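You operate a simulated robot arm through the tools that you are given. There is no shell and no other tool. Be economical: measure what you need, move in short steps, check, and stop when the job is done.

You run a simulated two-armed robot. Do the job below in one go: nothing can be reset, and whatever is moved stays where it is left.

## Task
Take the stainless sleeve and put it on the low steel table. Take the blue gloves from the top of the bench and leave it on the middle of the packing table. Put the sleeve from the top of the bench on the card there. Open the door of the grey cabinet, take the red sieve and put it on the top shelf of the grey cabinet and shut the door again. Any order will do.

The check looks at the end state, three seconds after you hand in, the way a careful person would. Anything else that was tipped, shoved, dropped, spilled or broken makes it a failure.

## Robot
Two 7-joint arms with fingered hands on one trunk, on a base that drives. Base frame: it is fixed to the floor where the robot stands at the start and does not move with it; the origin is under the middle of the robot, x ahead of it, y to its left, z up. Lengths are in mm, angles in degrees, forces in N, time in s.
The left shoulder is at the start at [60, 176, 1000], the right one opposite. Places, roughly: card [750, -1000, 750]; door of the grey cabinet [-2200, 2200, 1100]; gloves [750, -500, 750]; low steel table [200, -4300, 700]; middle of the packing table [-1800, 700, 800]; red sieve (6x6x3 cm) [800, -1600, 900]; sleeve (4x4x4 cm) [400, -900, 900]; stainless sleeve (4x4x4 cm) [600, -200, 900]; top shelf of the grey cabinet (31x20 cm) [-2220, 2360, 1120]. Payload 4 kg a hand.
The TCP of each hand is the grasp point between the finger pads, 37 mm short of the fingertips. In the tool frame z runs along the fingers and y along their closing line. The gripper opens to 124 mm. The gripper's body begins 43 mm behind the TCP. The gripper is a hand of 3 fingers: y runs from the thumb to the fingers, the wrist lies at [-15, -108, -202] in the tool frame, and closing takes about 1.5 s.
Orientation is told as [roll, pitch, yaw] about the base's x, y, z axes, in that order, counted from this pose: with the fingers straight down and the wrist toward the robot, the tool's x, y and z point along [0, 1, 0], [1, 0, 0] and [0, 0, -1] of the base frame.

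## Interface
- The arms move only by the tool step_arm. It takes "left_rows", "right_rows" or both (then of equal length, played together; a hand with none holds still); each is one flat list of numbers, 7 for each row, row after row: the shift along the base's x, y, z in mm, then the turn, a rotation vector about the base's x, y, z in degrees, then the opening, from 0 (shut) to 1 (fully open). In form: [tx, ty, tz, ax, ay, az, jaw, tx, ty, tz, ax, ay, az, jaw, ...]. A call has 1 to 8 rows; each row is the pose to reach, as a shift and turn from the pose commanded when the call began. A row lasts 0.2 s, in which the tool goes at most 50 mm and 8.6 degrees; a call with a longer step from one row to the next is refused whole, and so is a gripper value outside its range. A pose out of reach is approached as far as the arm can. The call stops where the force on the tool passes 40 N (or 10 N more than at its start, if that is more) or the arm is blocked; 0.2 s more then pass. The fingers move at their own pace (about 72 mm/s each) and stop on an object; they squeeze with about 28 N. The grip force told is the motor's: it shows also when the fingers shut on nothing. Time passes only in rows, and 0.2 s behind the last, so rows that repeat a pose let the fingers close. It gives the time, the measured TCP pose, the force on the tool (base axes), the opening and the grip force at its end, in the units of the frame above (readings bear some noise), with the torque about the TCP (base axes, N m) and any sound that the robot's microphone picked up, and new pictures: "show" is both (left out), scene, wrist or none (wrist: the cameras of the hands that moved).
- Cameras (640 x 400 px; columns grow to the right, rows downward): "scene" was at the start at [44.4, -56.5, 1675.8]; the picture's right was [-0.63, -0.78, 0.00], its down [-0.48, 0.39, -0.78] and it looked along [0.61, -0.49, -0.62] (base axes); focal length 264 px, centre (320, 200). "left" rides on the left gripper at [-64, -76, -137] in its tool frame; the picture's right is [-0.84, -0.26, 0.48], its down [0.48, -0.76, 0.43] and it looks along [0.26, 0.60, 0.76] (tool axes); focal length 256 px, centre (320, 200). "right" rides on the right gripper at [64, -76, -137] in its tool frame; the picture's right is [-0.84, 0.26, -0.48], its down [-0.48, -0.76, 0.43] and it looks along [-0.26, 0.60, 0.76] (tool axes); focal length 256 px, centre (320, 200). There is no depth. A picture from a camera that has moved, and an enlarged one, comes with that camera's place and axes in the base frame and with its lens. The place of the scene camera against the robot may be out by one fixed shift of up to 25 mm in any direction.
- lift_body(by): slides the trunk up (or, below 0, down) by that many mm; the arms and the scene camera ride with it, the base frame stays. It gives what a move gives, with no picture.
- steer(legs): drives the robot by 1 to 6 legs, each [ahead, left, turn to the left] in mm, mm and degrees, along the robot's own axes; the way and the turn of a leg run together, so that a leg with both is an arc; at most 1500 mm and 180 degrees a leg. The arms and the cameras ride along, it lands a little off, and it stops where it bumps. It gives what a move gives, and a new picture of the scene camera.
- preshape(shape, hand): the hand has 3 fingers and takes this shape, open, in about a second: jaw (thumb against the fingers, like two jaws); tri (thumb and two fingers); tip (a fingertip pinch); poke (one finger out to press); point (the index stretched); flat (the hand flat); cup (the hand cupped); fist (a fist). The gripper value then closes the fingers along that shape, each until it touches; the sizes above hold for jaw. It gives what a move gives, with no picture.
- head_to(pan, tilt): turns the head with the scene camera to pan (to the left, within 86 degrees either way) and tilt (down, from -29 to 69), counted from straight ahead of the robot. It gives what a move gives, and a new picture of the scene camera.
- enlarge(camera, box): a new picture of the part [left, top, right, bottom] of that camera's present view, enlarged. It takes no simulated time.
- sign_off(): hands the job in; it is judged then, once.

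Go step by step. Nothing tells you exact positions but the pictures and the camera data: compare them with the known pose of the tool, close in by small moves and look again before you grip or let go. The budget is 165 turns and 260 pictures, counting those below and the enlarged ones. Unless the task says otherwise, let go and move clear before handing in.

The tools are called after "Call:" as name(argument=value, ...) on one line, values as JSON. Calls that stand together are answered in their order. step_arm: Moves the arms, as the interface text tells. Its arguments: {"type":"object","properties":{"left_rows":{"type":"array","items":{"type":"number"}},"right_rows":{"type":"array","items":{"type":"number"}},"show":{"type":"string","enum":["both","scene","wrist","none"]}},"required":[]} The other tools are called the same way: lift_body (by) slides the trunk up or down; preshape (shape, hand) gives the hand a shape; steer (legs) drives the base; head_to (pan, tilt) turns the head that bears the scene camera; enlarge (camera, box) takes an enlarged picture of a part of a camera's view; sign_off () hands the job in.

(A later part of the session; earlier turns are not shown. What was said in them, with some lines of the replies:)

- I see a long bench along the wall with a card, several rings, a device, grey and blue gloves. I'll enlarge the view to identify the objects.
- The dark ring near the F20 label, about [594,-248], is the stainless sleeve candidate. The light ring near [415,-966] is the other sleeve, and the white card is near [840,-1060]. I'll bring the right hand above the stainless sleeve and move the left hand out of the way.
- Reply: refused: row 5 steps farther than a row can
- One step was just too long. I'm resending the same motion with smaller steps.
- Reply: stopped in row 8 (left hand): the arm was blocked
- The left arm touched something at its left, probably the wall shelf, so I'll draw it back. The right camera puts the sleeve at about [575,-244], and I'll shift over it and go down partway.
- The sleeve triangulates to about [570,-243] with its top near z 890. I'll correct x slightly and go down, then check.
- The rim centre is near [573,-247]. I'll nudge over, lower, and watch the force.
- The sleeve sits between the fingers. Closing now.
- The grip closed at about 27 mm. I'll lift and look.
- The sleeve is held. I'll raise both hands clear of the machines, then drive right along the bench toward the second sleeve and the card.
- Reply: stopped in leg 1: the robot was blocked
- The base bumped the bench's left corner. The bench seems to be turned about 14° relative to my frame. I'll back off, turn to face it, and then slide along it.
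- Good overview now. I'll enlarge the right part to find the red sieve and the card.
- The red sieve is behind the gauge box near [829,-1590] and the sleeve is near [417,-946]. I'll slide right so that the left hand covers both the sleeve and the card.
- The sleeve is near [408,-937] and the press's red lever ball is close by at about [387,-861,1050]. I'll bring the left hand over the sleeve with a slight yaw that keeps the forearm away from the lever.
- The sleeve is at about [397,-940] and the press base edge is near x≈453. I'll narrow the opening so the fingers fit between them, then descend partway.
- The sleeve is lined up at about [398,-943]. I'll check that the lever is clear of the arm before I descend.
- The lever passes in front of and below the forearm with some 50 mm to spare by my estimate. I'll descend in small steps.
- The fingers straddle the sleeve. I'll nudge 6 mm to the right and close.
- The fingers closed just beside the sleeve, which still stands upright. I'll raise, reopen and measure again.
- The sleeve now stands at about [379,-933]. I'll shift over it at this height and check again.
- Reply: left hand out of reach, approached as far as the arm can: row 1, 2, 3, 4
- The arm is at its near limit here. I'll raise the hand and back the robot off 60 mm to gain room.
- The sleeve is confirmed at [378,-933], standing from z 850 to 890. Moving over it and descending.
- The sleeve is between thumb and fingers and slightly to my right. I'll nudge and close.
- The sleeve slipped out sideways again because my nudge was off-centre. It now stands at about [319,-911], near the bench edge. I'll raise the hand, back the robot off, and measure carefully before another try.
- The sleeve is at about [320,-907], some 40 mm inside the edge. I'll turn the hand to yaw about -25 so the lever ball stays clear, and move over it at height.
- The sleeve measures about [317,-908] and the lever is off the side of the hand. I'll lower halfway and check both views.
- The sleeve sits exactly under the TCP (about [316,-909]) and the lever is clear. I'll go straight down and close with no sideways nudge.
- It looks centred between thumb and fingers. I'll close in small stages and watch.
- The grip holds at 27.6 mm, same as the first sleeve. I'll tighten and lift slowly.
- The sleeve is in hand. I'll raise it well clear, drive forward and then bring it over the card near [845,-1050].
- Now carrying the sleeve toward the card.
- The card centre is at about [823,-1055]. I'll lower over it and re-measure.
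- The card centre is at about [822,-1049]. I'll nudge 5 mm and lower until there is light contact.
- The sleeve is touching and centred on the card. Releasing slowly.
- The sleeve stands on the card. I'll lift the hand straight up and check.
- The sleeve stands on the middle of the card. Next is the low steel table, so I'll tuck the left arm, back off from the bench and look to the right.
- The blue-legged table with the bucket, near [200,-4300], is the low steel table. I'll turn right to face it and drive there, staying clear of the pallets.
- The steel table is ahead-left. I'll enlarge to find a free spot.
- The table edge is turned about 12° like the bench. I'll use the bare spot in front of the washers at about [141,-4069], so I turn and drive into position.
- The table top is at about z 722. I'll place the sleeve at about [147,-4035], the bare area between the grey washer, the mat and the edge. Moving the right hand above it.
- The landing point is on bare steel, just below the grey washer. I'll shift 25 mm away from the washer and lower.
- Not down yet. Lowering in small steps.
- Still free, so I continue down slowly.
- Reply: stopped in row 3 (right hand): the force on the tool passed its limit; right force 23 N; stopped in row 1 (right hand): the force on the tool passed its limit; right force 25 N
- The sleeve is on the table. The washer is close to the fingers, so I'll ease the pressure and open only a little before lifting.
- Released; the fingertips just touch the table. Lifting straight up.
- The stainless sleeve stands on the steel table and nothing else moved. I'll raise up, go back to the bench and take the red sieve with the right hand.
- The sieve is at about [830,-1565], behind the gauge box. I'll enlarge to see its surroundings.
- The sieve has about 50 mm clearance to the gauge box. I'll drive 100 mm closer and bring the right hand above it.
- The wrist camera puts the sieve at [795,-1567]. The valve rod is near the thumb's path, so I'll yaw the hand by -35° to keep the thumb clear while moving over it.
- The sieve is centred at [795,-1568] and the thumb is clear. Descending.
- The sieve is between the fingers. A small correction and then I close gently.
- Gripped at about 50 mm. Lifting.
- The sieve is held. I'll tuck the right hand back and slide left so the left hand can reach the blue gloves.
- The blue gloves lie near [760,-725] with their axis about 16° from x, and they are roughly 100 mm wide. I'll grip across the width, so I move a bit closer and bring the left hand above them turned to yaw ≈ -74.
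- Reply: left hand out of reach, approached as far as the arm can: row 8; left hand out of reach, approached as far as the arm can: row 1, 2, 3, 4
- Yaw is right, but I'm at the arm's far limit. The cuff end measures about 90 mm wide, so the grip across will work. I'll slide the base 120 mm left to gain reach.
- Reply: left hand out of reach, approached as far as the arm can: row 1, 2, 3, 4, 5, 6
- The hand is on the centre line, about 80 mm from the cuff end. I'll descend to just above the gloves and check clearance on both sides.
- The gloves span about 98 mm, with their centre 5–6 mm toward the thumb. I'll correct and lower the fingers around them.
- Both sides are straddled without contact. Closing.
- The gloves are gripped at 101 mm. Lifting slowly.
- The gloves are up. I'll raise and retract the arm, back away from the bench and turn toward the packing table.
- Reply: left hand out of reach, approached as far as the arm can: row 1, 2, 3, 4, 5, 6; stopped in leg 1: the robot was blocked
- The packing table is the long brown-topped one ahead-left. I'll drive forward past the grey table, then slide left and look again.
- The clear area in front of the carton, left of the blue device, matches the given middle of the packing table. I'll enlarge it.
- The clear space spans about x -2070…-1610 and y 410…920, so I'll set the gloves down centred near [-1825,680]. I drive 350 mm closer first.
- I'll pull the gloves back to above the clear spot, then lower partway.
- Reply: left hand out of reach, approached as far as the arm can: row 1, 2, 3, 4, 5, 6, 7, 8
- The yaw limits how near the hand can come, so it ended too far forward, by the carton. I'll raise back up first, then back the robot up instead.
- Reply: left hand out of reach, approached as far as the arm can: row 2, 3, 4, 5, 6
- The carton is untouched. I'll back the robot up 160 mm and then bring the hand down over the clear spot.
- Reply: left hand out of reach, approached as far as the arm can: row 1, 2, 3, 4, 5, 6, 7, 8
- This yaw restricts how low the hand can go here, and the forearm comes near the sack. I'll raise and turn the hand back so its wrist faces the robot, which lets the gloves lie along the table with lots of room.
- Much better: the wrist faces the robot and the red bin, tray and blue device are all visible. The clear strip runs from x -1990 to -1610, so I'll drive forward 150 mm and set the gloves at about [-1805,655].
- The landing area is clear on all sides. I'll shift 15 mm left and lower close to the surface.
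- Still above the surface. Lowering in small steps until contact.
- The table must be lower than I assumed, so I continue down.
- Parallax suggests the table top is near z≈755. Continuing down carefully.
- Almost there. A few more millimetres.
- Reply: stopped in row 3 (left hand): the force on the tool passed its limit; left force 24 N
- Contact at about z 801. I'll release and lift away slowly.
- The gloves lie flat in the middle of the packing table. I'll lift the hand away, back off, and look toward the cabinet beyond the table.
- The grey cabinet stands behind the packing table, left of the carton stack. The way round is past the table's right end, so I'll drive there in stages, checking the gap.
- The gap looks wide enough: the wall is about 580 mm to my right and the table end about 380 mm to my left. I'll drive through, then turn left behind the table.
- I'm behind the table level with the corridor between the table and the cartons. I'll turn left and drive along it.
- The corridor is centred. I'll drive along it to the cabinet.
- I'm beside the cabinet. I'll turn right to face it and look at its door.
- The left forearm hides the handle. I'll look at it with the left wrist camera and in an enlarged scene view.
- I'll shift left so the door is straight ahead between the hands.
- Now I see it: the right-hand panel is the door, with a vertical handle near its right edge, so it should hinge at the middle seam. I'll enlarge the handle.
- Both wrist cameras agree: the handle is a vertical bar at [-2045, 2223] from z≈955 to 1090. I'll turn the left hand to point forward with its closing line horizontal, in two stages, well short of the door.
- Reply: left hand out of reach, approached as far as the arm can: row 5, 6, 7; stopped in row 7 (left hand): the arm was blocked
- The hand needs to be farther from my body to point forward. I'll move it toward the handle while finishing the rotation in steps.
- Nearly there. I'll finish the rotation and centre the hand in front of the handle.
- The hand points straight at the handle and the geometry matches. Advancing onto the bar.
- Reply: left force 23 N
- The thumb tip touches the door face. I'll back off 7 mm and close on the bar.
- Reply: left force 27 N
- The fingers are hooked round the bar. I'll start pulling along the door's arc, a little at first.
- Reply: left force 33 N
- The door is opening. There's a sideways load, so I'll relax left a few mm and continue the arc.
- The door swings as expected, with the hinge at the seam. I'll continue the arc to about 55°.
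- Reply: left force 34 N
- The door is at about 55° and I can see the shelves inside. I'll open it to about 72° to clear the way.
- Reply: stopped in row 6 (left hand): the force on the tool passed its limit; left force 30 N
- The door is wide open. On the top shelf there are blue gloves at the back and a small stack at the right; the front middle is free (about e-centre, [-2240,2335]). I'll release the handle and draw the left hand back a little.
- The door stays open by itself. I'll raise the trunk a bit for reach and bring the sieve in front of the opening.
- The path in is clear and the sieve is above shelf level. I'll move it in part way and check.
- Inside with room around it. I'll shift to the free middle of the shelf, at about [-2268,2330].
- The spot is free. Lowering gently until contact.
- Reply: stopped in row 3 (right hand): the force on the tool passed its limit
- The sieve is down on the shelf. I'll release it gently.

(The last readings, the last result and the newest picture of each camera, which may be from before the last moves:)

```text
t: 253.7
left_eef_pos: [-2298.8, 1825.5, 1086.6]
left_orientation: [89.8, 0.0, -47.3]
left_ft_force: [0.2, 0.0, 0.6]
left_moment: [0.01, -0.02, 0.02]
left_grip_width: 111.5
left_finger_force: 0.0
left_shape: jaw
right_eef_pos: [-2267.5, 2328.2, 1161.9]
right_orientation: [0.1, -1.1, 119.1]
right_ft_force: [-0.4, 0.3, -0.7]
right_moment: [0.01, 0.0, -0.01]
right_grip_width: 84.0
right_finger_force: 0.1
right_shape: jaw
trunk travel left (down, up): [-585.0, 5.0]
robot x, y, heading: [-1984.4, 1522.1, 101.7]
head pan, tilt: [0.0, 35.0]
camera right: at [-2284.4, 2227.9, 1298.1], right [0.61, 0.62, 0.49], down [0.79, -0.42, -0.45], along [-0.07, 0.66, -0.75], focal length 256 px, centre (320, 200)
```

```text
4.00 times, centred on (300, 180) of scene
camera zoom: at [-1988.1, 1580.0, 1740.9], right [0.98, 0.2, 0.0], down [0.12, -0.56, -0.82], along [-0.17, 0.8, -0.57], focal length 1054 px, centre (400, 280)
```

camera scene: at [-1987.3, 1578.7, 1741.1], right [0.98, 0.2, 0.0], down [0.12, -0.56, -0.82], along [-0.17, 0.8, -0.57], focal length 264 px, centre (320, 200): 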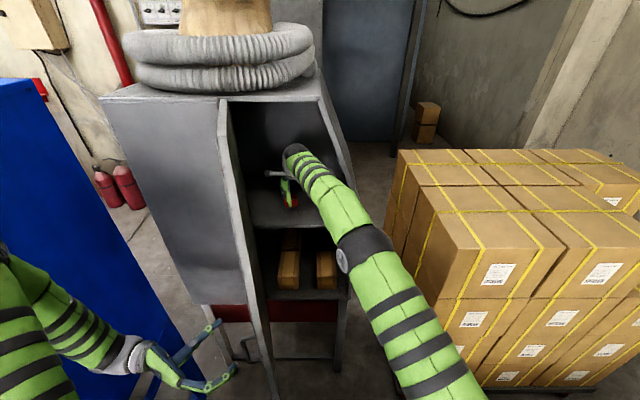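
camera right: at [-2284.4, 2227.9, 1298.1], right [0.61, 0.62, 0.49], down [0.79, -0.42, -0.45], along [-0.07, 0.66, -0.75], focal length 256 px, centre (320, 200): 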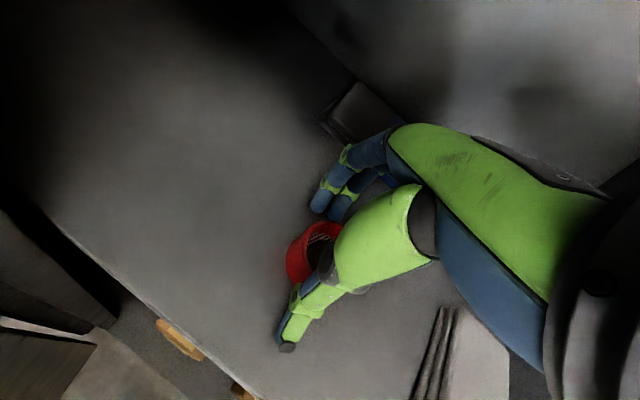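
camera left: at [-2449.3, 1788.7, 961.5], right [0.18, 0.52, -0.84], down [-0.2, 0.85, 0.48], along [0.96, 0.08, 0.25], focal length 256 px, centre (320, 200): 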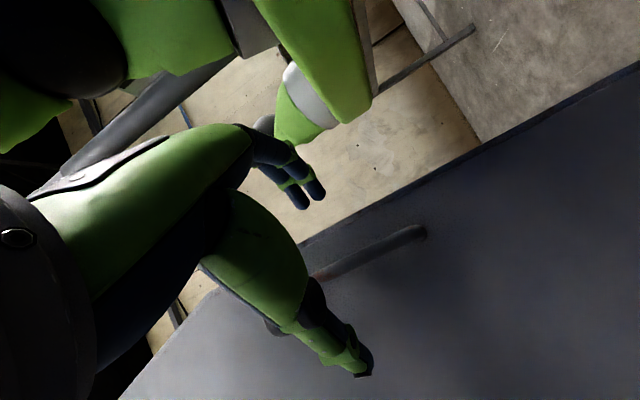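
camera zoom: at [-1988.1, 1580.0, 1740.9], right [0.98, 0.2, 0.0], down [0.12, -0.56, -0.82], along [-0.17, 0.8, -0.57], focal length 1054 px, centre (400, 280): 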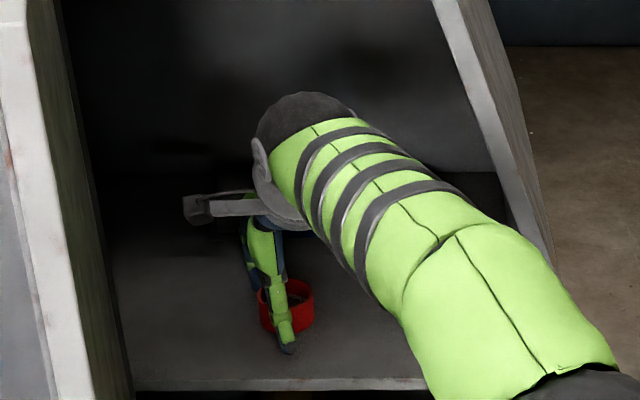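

Released. I'll lift clear of the sieve and withdraw straight out of the cabinet.

Call:
step_arm(right_rows=[0, 0, 20, 0, 0, 0, 0.7, 0, 0, 45, 0, 0, 0, 0.7, 10, -40, 52, 0, 0, 0, 0.7, 22, -84, 52, 0, 0, 0, 0.7, 34, -128, 52, 0, 0, 0, 0.7, 48, -172, 52, 0, 0, 0, 0.6, 64, -215, 52, 0, 0, 0, 0.6, 80, -258, 52, 0, 0, 0, 0.6])

Call:
enlarge(camera="right", box=[0, 0, 640, 400])

```text
t: 255.5
left_eef_pos: [-2298.0, 1825.1, 1085.7]
left_orientation: [90.0, 0.2, -47.1]
left_ft_force: [0.3, -0.3, 0.9]
left_moment: [0.0, -0.02, -0.01]
left_grip_width: 111.6
left_finger_force: 0.1
left_shape: jaw
right_eef_pos: [-2187.4, 2069.1, 1214.3]
right_orientation: [0.0, -1.2, 119.1]
right_ft_force: [0.0, 0.2, 0.0]
right_moment: [0.03, -0.03, -0.02]
right_grip_width: 74.6
right_finger_force: 0.1
right_shape: jaw
trunk travel left (down, up): [-585.0, 5.0]
robot x, y, heading: [-1981.0, 1524.6, 101.7]
head pan, tilt: [0.0, 35.0]
camera scene: at [-1987.6, 1578.5, 1741.0], right [0.98, 0.2, 0.0], down [0.12, -0.56, -0.82], along [-0.17, 0.8, -0.57], focal length 264 px, centre (320, 200)
camera right: at [-2204.1, 1968.8, 1350.2], right [0.61, 0.62, 0.49], down [0.79, -0.42, -0.45], along [-0.08, 0.66, -0.75], focal length 256 px, centre (320, 200)
```

scene: 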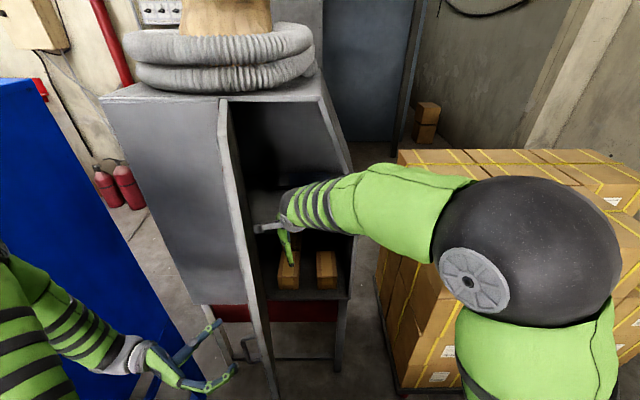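
right: 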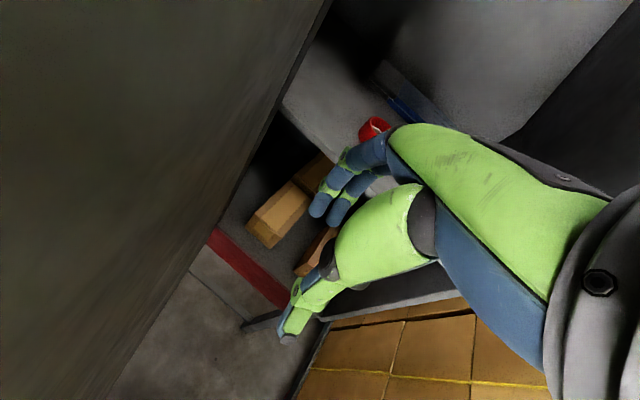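

```text
1.00 times, centred on (320, 200) of right
camera zoom: at [-2204.1, 1968.8, 1350.2], right [0.61, 0.62, 0.49], down [0.79, -0.42, -0.45], along [-0.08, 0.66, -0.75], focal length 256 px, centre (320, 200)
```

zoom: 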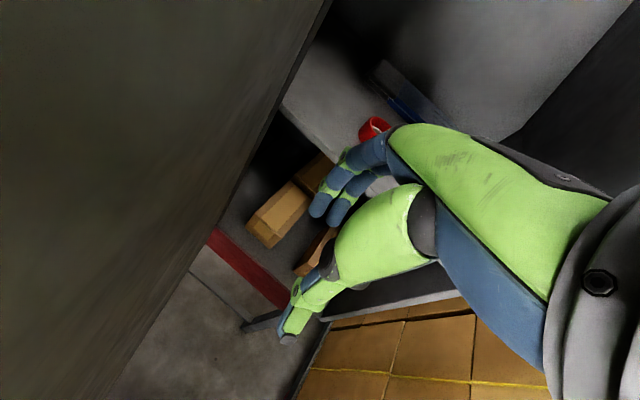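

The sieve stands on the top shelf. I'll move the right hand well out of the door's swing.

Call:
step_arm(right_rows=[46, -12, 5, 0, 0, -2.5, 0.6, 92, -22, 10, 0, 0, -5, 0.6, 138, -32, 15, 0, 0, -7.5, 0.6, 185, -42, 20, 0, 0, -10, 0.6, 232, -50, 25, 0, 0, -12.5, 0.6, 279, -58, 30, 0, 0, -15, 0.6, 326, -66, 35, 0, 0, -17.5, 0.6, 372, -72, 40, 0, 0, -20, 0.6], show="scene")

Call:
enlarge(camera="scene", box=[80, 60, 400, 400])

```text
t: 257.3
left_eef_pos: [-2297.9, 1824.6, 1086.1]
left_orientation: [89.9, 0.2, -47.2]
left_ft_force: [0.5, 0.0, -0.4]
left_moment: [-0.01, 0.0, 0.03]
left_grip_width: 111.2
left_finger_force: 0.1
left_shape: jaw
right_eef_pos: [-1818.1, 1998.7, 1254.4]
right_orientation: [0.0, -1.2, 99.1]
right_ft_force: [-0.6, -0.6, 0.2]
right_moment: [0.0, -0.04, 0.04]
right_grip_width: 74.6
right_finger_force: 0.0
right_shape: jaw
trunk travel left (down, up): [-585.0, 5.0]
robot x, y, heading: [-1982.6, 1527.5, 101.9]
head pan, tilt: [0.0, 35.0]
camera scene: at [-1987.2, 1578.8, 1741.0], right [0.98, 0.2, 0.0], down [0.12, -0.56, -0.82], along [-0.17, 0.8, -0.57], focal length 264 px, centre (320, 200)
```

scene: 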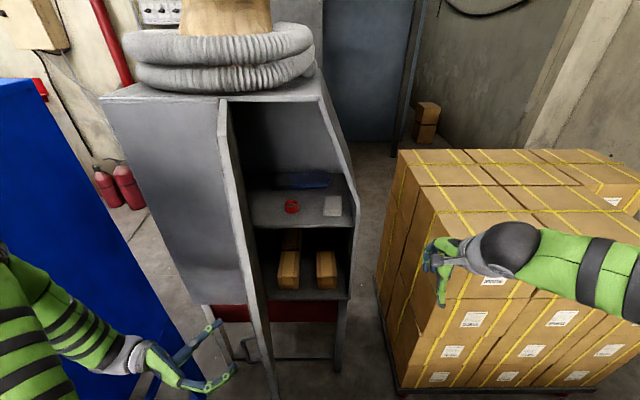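

```text
1.18 times, centred on (240, 230) of scene
camera zoom: at [-1987.2, 1578.8, 1741.0], right [0.98, 0.2, 0.0], down [0.12, -0.56, -0.82], along [-0.17, 0.8, -0.57], focal length 310 px, centre (414, 165)
```

zoom: 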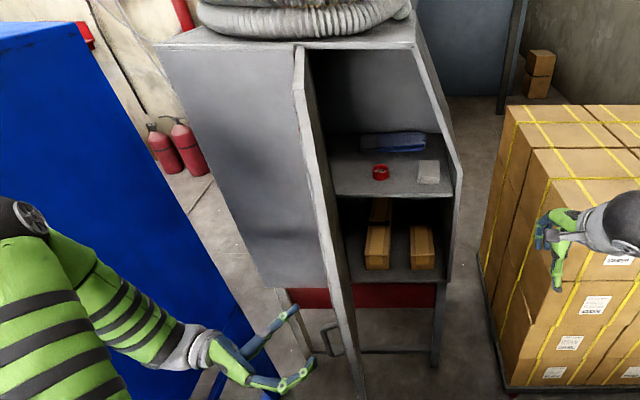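

The sieve is upright on the shelf. Now I'll close the left fingers and push the door's outer face, first half of the arc.

Call:
step_arm(left_rows=[0, 0, 25, 0, 0, 0, 0.4, 0, 0, 50, 0, 0, 0, 0, 0, 0, 50, 0, 0, 0, 0, 24, 42, 50, 0, 0, 0, 0, 63, 61, 50, 0, 0, 6, 0, 98, 85, 50, 0, 0, 12, 0, 131, 113, 50, 0, 0, 18, 0, 159, 145, 50, 0, 0, 24, 0])

```text
t: 259.1
left_eef_pos: [-2139.7, 1971.0, 1133.4]
left_orientation: [89.8, 0.2, -23.2]
left_ft_force: [0.3, 1.0, -0.4]
left_moment: [0.0, -0.02, 0.0]
left_grip_width: 0.0
left_finger_force: 27.8
left_shape: jaw
right_eef_pos: [-1819.4, 2001.1, 1254.8]
right_orientation: [0.0, -1.1, 99.1]
right_ft_force: [-1.0, 0.3, -1.0]
right_moment: [-0.02, -0.01, -0.01]
right_grip_width: 74.7
right_finger_force: 0.0
right_shape: jaw
trunk travel left (down, up): [-585.0, 5.0]
robot x, y, heading: [-1986.3, 1525.4, 101.4]
head pan, tilt: [0.0, 35.0]
camera scene: at [-1987.3, 1580.8, 1740.9], right [0.98, 0.2, 0.0], down [0.12, -0.56, -0.82], along [-0.17, 0.8, -0.57], focal length 264 px, centre (320, 200)
camera left: at [-2261.2, 1875.2, 1069.5], right [-0.05, 0.54, -0.84], down [-0.53, 0.7, 0.48], along [0.85, 0.46, 0.25], focal length 256 px, centre (320, 200)
```

scene: 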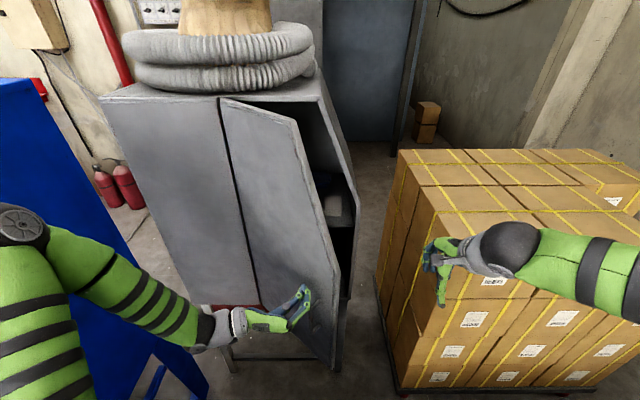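
left: 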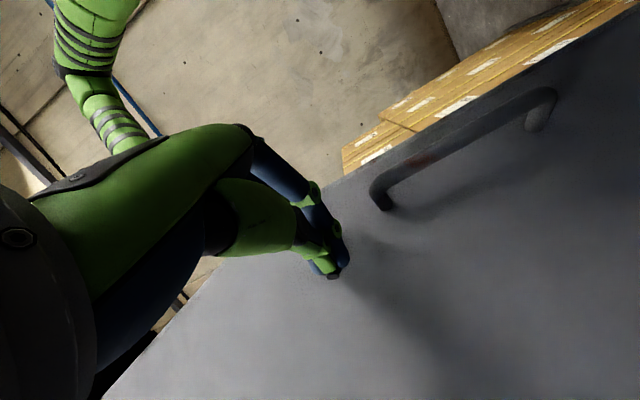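

The door follows well. Pushing it the rest of the way shut, slower at the end.

Call:
step_arm(left_rows=[24, 35, 0, 0, 0, 6, 0, 43, 73, 0, 0, 0, 12, 0, 57, 113, 0, 0, 0, 18, 0, 65, 155, 0, 0, 0, 24, 0, 67, 176, 0, 0, 0, 27, 0, 68, 197, 0, 0, 0, 30, 0, 67, 218, 0, 0, 0, 33, 0, 66, 236, 0, 0, 0, 35, 0])

```text
t: 260.9
left_eef_pos: [-2070.5, 2201.6, 1135.1]
left_orientation: [89.5, 0.3, 11.4]
left_ft_force: [2.0, -35.2, -0.7]
left_moment: [-0.01, -0.02, 0.34]
left_grip_width: 0.0
left_finger_force: 28.6
left_shape: jaw
right_eef_pos: [-1818.4, 1995.3, 1255.4]
right_orientation: [0.0, -1.3, 99.2]
right_ft_force: [1.3, -0.7, -0.1]
right_moment: [-0.03, 0.01, 0.02]
right_grip_width: 74.6
right_finger_force: 0.1
right_shape: jaw
trunk travel left (down, up): [-585.0, 5.0]
robot x, y, heading: [-1983.8, 1523.6, 101.7]
head pan, tilt: [0.0, 35.0]
camera scene: at [-1987.3, 1574.6, 1741.0], right [0.98, 0.2, 0.0], down [0.12, -0.56, -0.82], along [-0.17, 0.8, -0.57], focal length 264 px, centre (320, 200)
camera left: at [-2116.5, 2052.4, 1071.8], right [-0.35, 0.42, -0.84], down [-0.83, 0.28, 0.48], along [0.43, 0.87, 0.25], focal length 256 px, centre (320, 200)
```

scene: 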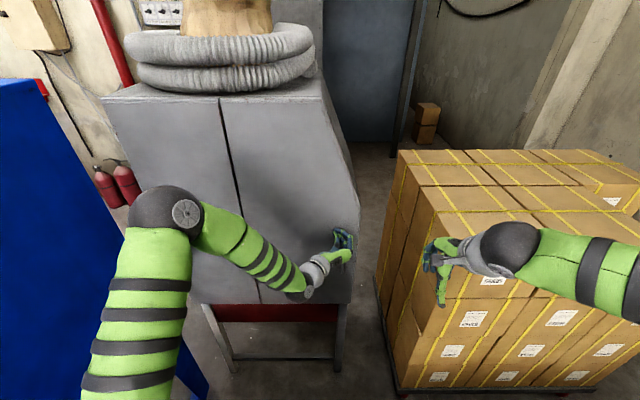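
left: 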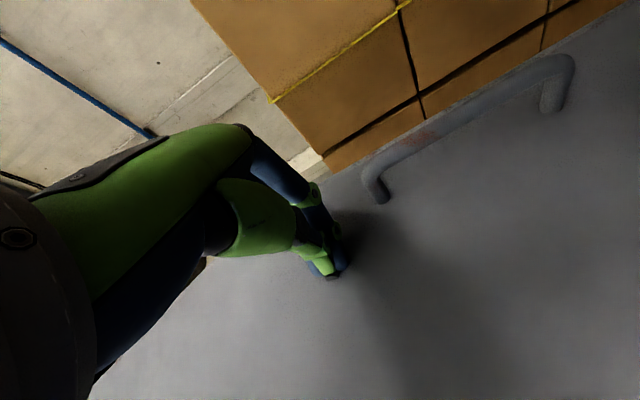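

A firm stop at 35 N shows the door is shut. I'll back the hand away and check the seam.

Call:
step_arm(left_rows=[5, -25, 0, 0, 0, 0, 0, 8, -60, 0, 0, 0, 0, 0.1, 12, -100, 0, 0, 0, 0, 0.2, -20, -130, 0, 0, 0, 0, 0.2, -60, -150, 0, 0, 0, 0, 0.2], show="none")

Call:
enlarge(camera="scene", box=[80, 60, 400, 360])

Call:
enlarge(camera="right", box=[0, 0, 320, 200])

```text
t: 262.1
left_eef_pos: [-2131.4, 2054.6, 1133.4]
left_orientation: [89.9, 0.1, 11.8]
left_ft_force: [0.9, -0.8, 0.1]
left_moment: [-0.02, 0.02, -0.01]
left_grip_width: 24.5
left_finger_force: 0.1
left_shape: jaw
right_eef_pos: [-1819.4, 1998.8, 1255.5]
right_orientation: [0.0, -1.2, 99.1]
right_ft_force: [0.0, -0.6, 0.1]
right_moment: [0.0, -0.03, 0.02]
right_grip_width: 74.7
right_finger_force: 0.1
right_shape: jaw
trunk travel left (down, up): [-585.0, 5.0]
robot x, y, heading: [-1984.7, 1523.5, 101.8]
head pan, tilt: [0.0, 35.0]
```

```text
1.33 times, centred on (240, 210) of scene
camera zoom: at [-1988.4, 1579.4, 1741.0], right [0.98, 0.2, 0.0], down [0.12, -0.56, -0.82], along [-0.17, 0.8, -0.57], focal length 351 px, centre (427, 187)
```

zoom: 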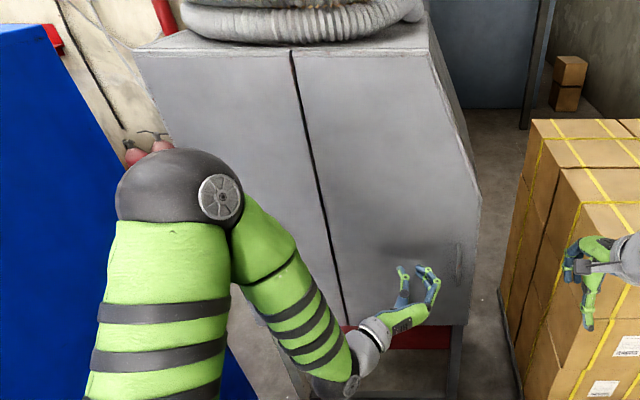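

```text
2.00 times, centred on (160, 100) of right
camera zoom: at [-1869.9, 1911.8, 1390.7], right [0.79, 0.38, 0.49], down [0.6, -0.67, -0.45], along [0.16, 0.64, -0.75], focal length 512 px, centre (640, 400)
```

zoom: 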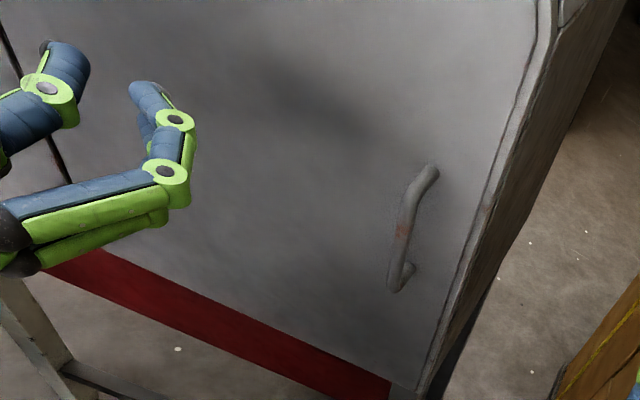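

The door is flush and shut, both hands are clear, and all four items are in place.

Call:
sign_off()

```text
The job is handed in.
```

All four jobs are done and handed in:
- **Stainless sleeve:** it stands upright on the low steel table.
- **Blue gloves:** they lie flat in the middle of the packing table.
- **Other sleeve:** it stands on the card on the bench.
- **Red sieve:** it is on the top shelf of the grey cabinet, and the door is shut.

On the way, the left arm and the base each bumped lightly: once near the wall shelf, once at the bench corner, and once probably against the grey table behind me. I saw nothing tipped or shifted in later views, but I did not check those spots up close.
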